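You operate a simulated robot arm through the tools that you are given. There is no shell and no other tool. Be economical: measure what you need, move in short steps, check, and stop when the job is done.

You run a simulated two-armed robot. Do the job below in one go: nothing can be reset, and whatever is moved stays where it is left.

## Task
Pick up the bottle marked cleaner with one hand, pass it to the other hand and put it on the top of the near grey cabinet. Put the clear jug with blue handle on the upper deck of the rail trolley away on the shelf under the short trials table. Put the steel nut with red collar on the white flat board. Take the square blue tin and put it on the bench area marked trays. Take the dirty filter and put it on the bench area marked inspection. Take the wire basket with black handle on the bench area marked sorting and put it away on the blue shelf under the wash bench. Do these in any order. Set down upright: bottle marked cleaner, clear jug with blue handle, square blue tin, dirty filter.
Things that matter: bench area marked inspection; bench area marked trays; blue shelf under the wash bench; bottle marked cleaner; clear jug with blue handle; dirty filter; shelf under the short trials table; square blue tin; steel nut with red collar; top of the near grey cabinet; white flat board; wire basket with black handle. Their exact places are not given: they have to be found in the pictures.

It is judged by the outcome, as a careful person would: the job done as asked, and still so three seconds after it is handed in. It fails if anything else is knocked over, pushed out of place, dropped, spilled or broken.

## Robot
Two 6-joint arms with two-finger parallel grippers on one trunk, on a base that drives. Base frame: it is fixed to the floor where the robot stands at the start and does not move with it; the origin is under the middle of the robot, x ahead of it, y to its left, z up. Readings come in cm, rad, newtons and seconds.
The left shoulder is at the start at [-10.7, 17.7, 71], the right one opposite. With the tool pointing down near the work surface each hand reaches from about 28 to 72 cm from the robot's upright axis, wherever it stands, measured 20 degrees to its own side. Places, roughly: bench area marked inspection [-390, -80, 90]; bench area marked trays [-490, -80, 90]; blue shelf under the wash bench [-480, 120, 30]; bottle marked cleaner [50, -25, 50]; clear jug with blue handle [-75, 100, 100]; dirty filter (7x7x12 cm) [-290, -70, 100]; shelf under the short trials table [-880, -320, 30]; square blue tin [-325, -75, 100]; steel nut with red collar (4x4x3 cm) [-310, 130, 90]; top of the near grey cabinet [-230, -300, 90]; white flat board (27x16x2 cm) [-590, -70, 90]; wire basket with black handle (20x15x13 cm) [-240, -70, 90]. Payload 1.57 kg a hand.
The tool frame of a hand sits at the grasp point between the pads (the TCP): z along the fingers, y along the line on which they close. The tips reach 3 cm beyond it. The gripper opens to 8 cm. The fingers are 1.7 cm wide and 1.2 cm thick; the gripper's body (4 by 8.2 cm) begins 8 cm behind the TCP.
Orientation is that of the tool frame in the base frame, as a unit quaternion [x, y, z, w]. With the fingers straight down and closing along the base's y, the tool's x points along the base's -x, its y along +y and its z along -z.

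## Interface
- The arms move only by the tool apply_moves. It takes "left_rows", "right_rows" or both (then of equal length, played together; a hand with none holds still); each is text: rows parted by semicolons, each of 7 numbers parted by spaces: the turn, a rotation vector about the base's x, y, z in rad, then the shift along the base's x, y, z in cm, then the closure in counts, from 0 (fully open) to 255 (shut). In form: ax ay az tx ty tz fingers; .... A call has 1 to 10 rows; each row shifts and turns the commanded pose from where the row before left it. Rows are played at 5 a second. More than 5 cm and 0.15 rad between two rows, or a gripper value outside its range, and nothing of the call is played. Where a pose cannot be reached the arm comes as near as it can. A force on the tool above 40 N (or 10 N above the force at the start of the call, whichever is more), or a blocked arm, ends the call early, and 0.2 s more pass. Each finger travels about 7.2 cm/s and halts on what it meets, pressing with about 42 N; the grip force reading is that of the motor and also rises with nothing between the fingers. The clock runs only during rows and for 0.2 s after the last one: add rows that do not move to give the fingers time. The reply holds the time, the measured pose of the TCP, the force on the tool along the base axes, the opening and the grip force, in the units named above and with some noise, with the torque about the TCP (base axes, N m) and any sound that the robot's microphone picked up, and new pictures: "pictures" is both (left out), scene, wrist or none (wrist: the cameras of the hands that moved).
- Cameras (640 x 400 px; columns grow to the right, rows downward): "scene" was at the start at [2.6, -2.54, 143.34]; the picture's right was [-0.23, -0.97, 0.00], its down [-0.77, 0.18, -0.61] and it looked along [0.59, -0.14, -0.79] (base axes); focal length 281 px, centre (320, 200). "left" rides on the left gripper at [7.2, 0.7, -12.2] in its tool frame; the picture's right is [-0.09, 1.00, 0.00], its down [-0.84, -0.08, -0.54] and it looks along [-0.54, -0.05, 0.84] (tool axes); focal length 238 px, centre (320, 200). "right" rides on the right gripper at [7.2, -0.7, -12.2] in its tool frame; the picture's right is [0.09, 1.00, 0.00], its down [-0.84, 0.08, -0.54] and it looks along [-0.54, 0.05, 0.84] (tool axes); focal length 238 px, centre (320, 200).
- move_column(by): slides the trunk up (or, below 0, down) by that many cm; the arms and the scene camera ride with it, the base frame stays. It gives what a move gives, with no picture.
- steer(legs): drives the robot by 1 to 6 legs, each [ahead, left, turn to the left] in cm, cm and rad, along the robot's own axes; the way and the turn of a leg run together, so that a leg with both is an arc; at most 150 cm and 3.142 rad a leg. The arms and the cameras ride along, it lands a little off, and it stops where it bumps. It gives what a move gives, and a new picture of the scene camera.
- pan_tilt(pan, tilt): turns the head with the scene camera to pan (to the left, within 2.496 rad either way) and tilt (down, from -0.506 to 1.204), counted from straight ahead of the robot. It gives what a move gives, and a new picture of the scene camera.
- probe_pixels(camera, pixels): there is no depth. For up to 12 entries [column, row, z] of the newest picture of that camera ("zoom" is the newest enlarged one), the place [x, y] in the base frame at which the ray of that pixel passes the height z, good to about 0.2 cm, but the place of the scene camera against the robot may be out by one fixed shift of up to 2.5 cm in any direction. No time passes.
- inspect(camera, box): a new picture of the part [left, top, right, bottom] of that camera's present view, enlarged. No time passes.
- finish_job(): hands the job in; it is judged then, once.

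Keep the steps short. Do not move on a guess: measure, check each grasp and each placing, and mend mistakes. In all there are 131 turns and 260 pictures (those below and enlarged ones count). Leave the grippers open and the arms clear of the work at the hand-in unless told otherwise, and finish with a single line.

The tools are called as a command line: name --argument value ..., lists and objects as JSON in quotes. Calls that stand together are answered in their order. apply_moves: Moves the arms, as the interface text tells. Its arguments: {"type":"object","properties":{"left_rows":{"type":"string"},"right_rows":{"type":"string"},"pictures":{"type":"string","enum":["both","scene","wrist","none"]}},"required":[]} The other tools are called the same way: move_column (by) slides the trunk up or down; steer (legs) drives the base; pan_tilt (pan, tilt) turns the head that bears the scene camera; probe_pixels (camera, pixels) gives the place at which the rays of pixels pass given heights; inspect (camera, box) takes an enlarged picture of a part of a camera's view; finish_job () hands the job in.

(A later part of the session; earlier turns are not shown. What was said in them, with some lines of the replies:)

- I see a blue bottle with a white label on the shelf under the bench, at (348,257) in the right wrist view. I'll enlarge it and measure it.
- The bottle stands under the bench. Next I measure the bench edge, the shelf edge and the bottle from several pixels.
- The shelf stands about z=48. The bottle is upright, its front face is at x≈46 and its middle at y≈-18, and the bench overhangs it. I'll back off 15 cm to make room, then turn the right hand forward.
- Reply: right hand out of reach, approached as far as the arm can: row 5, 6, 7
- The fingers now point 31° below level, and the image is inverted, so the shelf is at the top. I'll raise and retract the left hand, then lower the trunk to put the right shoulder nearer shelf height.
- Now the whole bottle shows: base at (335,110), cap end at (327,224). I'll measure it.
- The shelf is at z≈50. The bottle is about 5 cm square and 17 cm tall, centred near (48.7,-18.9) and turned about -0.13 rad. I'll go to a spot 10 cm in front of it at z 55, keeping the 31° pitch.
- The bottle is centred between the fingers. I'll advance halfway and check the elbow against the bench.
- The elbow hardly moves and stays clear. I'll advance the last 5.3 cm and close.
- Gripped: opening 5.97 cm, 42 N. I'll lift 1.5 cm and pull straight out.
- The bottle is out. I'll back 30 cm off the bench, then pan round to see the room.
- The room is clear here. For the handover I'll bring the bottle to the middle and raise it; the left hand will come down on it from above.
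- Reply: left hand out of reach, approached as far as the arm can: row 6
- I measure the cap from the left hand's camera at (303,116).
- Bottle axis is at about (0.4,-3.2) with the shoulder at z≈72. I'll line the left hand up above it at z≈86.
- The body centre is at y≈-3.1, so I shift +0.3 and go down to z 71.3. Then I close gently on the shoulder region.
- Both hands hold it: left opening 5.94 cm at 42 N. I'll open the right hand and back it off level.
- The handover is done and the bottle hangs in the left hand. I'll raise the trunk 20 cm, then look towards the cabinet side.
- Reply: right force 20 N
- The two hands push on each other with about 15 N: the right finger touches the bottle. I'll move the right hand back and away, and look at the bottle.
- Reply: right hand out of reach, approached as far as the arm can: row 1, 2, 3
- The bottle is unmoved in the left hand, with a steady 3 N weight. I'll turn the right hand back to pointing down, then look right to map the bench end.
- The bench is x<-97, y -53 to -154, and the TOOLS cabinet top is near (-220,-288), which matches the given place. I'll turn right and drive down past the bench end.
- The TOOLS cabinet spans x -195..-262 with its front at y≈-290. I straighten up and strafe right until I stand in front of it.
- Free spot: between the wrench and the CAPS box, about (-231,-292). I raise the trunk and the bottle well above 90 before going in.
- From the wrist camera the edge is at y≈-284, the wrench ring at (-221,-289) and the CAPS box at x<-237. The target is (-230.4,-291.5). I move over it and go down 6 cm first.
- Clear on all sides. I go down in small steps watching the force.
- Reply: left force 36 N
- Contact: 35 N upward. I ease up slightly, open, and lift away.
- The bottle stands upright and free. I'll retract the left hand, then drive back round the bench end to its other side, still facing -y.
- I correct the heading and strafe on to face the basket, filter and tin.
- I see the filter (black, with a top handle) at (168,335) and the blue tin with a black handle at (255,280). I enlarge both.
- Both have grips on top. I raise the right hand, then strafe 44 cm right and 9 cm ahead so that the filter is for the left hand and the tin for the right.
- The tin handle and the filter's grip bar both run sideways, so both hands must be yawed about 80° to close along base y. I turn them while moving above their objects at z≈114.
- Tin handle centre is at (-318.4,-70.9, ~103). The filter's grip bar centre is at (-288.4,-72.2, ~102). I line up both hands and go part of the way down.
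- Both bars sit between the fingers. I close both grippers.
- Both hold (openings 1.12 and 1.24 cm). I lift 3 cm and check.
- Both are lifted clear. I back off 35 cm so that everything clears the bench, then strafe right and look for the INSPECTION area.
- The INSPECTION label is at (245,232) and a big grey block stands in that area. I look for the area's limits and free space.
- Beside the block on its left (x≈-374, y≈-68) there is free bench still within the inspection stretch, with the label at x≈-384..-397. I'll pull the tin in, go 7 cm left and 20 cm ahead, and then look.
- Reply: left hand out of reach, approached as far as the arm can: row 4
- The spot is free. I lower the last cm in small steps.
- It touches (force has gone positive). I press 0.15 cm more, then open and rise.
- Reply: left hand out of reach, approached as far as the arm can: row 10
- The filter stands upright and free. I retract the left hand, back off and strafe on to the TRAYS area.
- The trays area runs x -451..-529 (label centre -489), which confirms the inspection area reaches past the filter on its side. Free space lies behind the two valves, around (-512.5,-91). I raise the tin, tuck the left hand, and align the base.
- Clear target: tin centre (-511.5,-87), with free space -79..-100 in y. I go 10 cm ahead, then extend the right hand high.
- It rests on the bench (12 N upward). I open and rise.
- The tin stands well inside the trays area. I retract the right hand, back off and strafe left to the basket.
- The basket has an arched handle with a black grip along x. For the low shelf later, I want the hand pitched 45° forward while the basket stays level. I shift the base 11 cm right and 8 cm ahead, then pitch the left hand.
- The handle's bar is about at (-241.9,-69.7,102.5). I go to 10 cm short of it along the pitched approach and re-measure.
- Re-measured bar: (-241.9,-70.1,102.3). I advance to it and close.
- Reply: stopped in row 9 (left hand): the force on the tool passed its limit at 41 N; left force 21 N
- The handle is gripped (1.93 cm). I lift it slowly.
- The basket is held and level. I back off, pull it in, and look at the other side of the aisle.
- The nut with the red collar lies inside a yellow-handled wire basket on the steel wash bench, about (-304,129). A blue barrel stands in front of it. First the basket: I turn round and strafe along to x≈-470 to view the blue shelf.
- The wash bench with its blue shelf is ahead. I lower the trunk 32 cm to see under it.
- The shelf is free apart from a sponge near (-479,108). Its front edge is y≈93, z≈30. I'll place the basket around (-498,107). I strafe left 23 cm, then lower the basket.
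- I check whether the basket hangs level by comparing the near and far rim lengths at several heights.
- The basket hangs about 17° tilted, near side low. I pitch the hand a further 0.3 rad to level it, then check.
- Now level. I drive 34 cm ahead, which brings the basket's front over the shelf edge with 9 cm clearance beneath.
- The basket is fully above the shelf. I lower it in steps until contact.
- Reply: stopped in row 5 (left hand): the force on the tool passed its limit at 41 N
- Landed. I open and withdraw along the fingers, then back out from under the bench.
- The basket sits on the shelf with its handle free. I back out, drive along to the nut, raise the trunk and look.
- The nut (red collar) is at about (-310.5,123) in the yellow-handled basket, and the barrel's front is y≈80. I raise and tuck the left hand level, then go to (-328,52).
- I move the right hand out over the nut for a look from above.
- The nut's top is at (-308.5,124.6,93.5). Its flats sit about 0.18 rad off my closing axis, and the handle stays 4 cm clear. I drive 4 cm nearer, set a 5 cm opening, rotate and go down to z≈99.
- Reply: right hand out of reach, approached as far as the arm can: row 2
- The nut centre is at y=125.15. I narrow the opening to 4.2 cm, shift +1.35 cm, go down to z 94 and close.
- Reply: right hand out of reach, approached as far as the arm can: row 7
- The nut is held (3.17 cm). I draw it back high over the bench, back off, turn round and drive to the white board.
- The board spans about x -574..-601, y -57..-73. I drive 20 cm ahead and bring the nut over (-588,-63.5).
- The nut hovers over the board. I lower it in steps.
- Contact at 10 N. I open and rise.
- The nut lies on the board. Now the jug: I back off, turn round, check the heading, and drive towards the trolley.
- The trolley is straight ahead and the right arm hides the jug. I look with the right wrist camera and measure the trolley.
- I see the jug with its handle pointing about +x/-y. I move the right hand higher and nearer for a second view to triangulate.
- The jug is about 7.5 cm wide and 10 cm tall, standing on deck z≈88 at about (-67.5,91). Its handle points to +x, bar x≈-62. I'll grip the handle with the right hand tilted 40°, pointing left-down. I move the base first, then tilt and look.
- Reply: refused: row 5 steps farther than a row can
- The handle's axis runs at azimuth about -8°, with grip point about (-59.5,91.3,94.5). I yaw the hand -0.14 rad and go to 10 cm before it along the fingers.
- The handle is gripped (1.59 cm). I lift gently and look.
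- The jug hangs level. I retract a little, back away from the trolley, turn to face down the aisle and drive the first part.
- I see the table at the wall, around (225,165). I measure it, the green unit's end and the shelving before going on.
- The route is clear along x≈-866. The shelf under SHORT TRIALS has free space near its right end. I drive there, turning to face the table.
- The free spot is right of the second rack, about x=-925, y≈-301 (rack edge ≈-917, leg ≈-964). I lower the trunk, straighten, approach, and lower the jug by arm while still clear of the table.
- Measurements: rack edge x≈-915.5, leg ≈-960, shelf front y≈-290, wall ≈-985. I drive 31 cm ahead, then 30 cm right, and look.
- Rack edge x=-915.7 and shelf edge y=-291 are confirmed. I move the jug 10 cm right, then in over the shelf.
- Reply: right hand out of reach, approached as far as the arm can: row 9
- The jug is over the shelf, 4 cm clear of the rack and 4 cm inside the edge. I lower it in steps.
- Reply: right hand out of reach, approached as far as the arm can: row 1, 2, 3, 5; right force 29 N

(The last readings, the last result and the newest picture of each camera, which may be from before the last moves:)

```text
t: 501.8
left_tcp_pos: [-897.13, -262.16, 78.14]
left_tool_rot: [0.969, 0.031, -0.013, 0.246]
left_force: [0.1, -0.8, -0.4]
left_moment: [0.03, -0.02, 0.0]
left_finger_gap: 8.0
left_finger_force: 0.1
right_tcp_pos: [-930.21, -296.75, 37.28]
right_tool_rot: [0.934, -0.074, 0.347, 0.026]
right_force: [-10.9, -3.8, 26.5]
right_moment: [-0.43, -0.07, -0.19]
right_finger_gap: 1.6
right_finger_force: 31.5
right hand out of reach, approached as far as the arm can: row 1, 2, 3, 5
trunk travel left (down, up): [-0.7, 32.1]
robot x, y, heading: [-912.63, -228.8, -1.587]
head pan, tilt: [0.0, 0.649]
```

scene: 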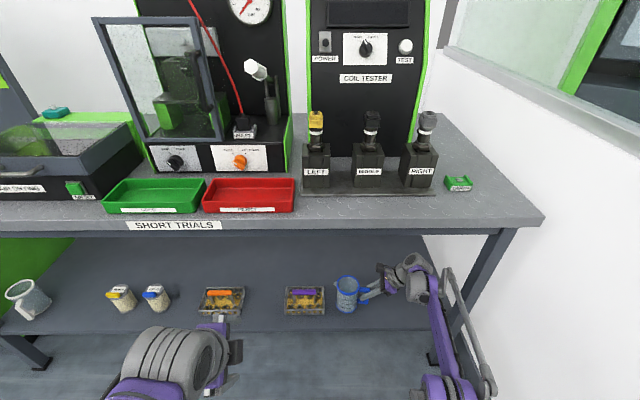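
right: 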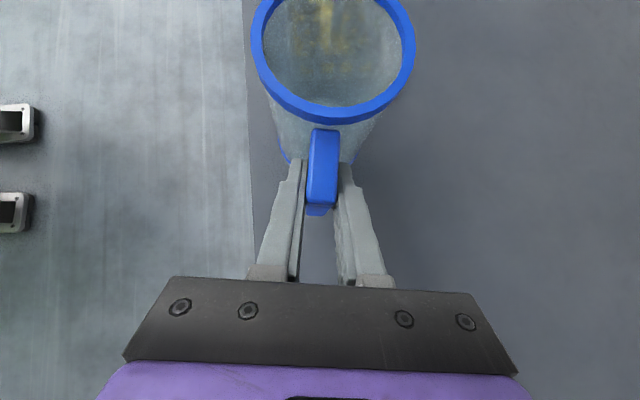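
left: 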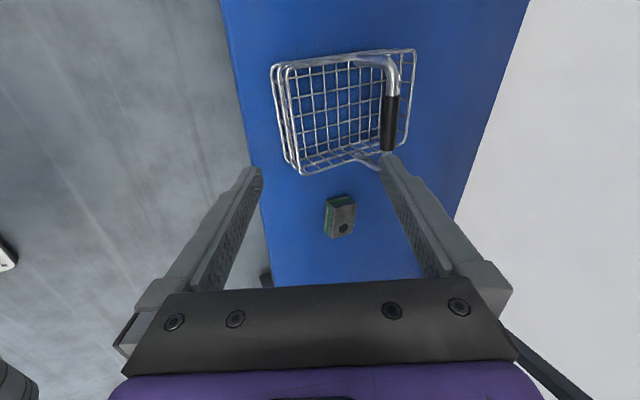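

Contact (26 N). I ease 0.2 cm up and look before releasing.

apply_moves --right_rows "0 0 0 0 0 0.2 255;0 0 0 0 0 0 255" --pictures "wrist"

inspect --camera "scene" --box '[290, 250, 450, 350]'

```text
t: 502.4
left_tcp_pos: [-897.08, -262.22, 78.29]
left_tool_rot: [0.969, 0.031, -0.013, 0.246]
left_force: [0.5, -0.5, 0.2]
left_moment: [-0.03, -0.04, -0.01]
left_finger_gap: 8.0
left_finger_force: 0.0
right_tcp_pos: [-930.08, -296.85, 37.42]
right_tool_rot: [0.935, -0.074, 0.346, 0.025]
right_force: [-4.4, 1.5, 13.9]
right_moment: [0.03, -0.18, 0.04]
right_finger_gap: 1.57
right_finger_force: 31.6
trunk travel left (down, up): [-0.7, 32.1]
robot x, y, heading: [-912.61, -228.49, -1.578]
head pan, tilt: [0.0, 0.649]
```

right: 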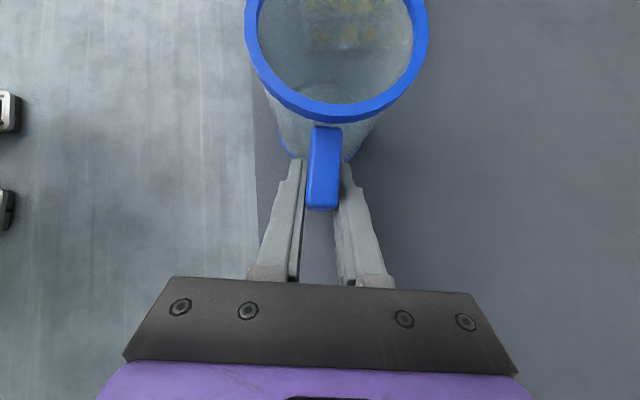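

```text
4.00 times, centred on (370, 300) of scene
```

zoom: 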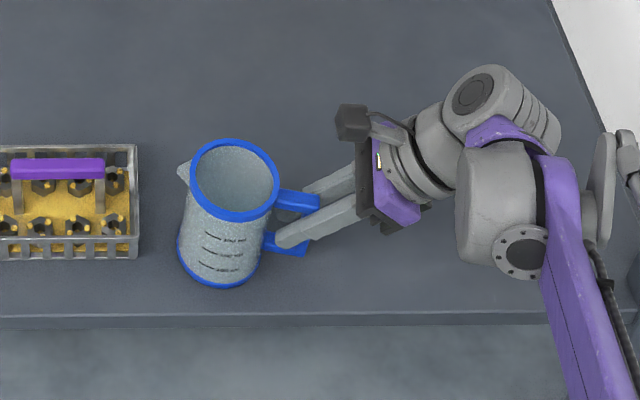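

The rim shows the jug tipped about 10° about the grip, because I pressed slightly too far. I raise 0.5 cm and rotate the hand 0.17 rad to set it flat.

apply_moves --right_rows "0 0 0 0 0 0.4 255;0 0 0 0 0 0.2 255;0 0.085 0 0 0 0 255;0 0.085 0 0 0 0 255;0 0 0 0 0 0 255" --pictures "none"

inspect --camera "scene" --box '[290, 250, 450, 350]'

```text
t: 503.6
left_tcp_pos: [-897.28, -262.28, 78.23]
left_tool_rot: [0.969, 0.03, -0.012, 0.245]
left_force: [-0.1, -0.3, 0.6]
left_moment: [-0.03, 0.0, 0.0]
left_finger_gap: 8.0
left_finger_force: 0.1
right_tcp_pos: [-929.98, -296.98, 37.84]
right_tool_rot: [0.961, -0.072, 0.265, 0.031]
right_force: [2.3, -0.2, 7.8]
right_moment: [0.1, -0.92, 0.06]
right_finger_gap: 1.58
right_finger_force: 31.0
trunk travel left (down, up): [-0.7, 32.1]
robot x, y, heading: [-912.48, -228.83, -1.581]
head pan, tilt: [0.0, 0.649]
```

```text
4.00 times, centred on (370, 300) of scene
```

zoom: 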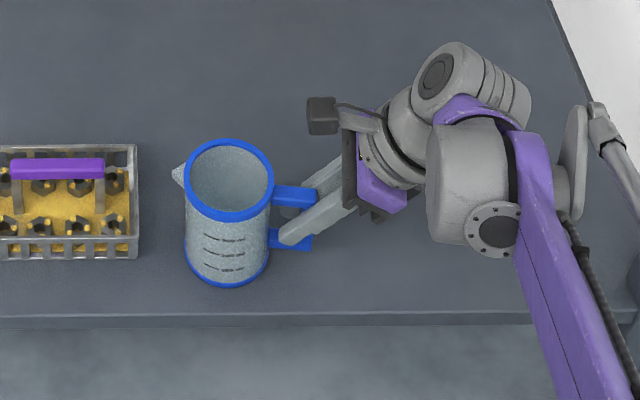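

Now it stands upright. I open the fingers and withdraw along them, then straight back out.

apply_moves --right_rows "0 0 0 0 0 0 190;0 0 0 0 0 0 120;0 0 0 0 0 0 50;0 0 0 0 0 0 0;0 0 0 -1 0.2 1.7 0;0 0 0 -1.5 0.2 2.6 0;0 0 0 -1.5 0.2 2.6 0;0 0 0 -1 0.5 2.5 0;0 0 0 0 3 2 0;0 0 0 0 4 1 0" --pictures "scene"

inspect --camera "scene" --box '[290, 250, 450, 350]'

```text
t: 505.8
left_tcp_pos: [-897.12, -262.28, 78.25]
left_tool_rot: [0.969, 0.032, -0.014, 0.245]
left_force: [0.8, -0.3, 0.3]
left_moment: [-0.03, 0.01, 0.05]
left_finger_gap: 8.0
left_finger_force: 0.0
right_tcp_pos: [-935.1, -289.08, 50.39]
right_tool_rot: [0.961, -0.072, 0.266, 0.03]
right_force: [0.0, -0.3, 0.3]
right_moment: [-0.04, -0.01, -0.02]
right_finger_gap: 7.99
right_finger_force: 0.1
trunk travel left (down, up): [-0.7, 32.1]
robot x, y, heading: [-912.65, -228.41, -1.585]
head pan, tilt: [0.0, 0.649]
```

scene: 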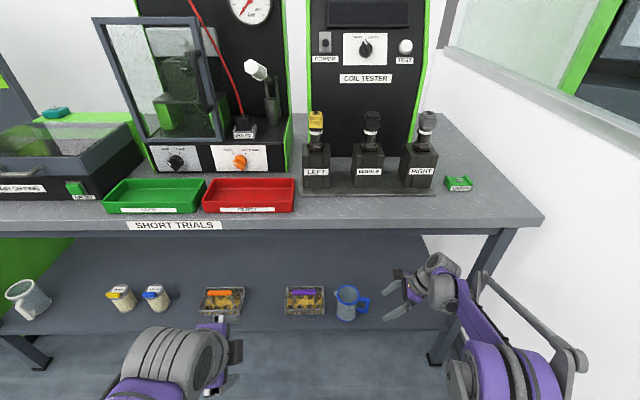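

```text
4.00 times, centred on (370, 300) of scene
5 turns are left
```

zoom: 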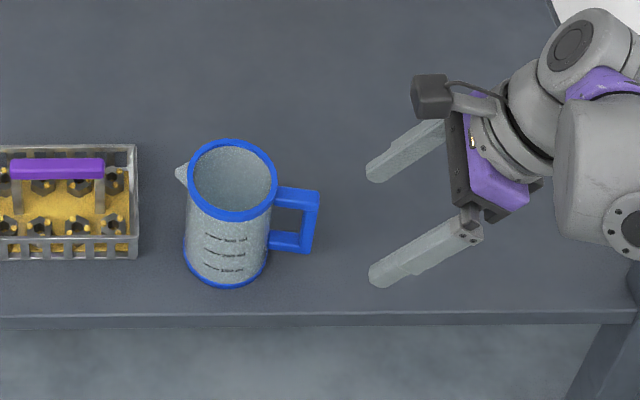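

The jug stands upright and free on the shelf. I back straight out so that the arms are clear of the table.

steer --legs '[[-22, 0, 0]]'

```text
t: 507.5
left_tcp_pos: [-896.78, -248.08, 77.97]
left_tool_rot: [0.97, 0.032, -0.013, 0.242]
left_force: [-0.1, 0.2, -0.2]
left_moment: [0.0, -0.02, 0.04]
left_finger_gap: 8.01
left_finger_force: 0.1
right_tcp_pos: [-934.67, -274.8, 50.13]
right_tool_rot: [0.961, -0.073, 0.265, 0.028]
right_force: [0.5, 0.7, 0.5]
right_moment: [0.01, 0.02, -0.03]
right_finger_gap: 8.0
right_finger_force: 0.1
trunk travel left (down, up): [-0.7, 32.1]
robot x, y, heading: [-912.45, -214.36, -1.581]
head pan, tilt: [0.0, 0.649]
stopped in leg 1: the robot was blocked; the commanded pose is now the measured one
4 turns are left
```

scene: 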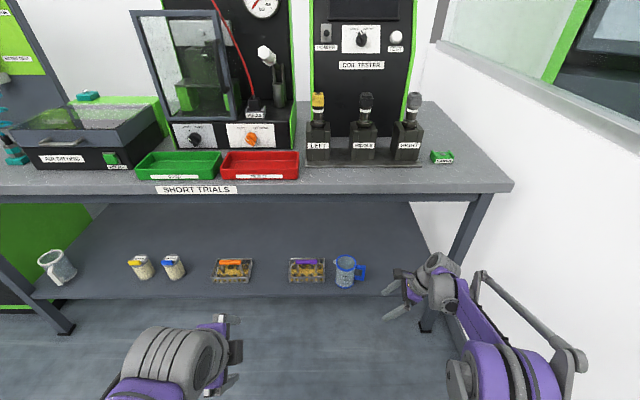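

It bumped something behind on the right after 14 cm, and the arms are already out from under the table. I ease 2 cm ahead, shift left away from it, then back a little.

steer --legs '[[2, 0, 0], [0, 28, 0], [-20, 0, 0]]'

pan_tilt --pan -2.2 --tilt 0.7

```text
t: 512.2
left_tcp_pos: [-868.19, -229.74, 78.15]
left_tool_rot: [0.969, 0.033, -0.013, 0.245]
left_force: [0.1, -0.7, 0.1]
left_moment: [0.02, 0.01, 0.02]
left_finger_gap: 7.99
left_finger_force: 0.1
right_tcp_pos: [-905.87, -256.88, 50.34]
right_tool_rot: [0.961, -0.07, 0.266, 0.031]
right_force: [-0.3, 0.3, 0.0]
right_moment: [-0.01, 0.0, -0.01]
right_finger_gap: 8.01
right_finger_force: 0.1
trunk travel left (down, up): [-0.7, 32.1]
robot x, y, heading: [-883.86, -196.25, -1.576]
head pan, tilt: [0.0, 0.649]
```

scene: 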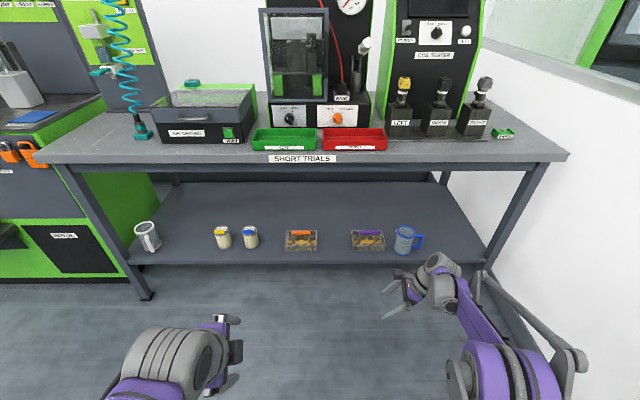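

```text
t: 514.2
left_tcp_pos: [-868.08, -229.69, 78.17]
left_tool_rot: [0.969, 0.032, -0.012, 0.245]
left_force: [0.0, 0.4, -0.2]
left_moment: [-0.02, 0.0, -0.02]
left_finger_gap: 8.0
left_finger_force: 0.0
right_tcp_pos: [-905.91, -256.84, 50.34]
right_tool_rot: [0.961, -0.07, 0.265, 0.029]
right_force: [0.3, -0.3, -0.3]
right_moment: [-0.01, 0.01, 0.0]
right_finger_gap: 8.0
right_finger_force: 0.1
trunk travel left (down, up): [-0.7, 32.1]
robot x, y, heading: [-884.07, -196.08, -1.575]
head pan, tilt: [-2.201, 0.7]
3 turns are left
```

scene: 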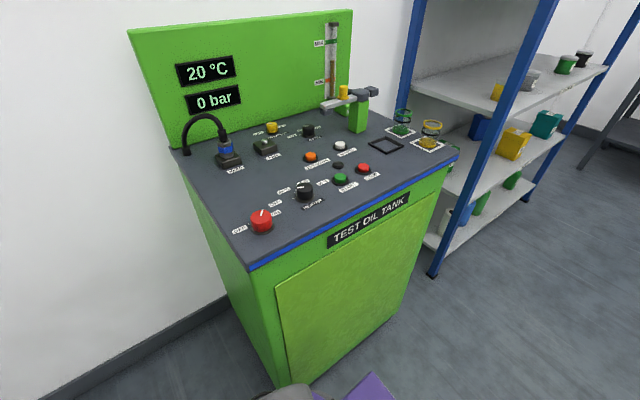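

Both arms are clear, the grippers are open, and the cabinet I bumped looks in place with nothing disturbed. All six items are where they were asked to be, so I hand in.

finish_job

```text
The job is handed in.
```

All six items are where you asked, with the four upright ones standing; at the end the robot backed into the TEST OIL TANK cabinet, which looked in place with nothing on it disturbed.
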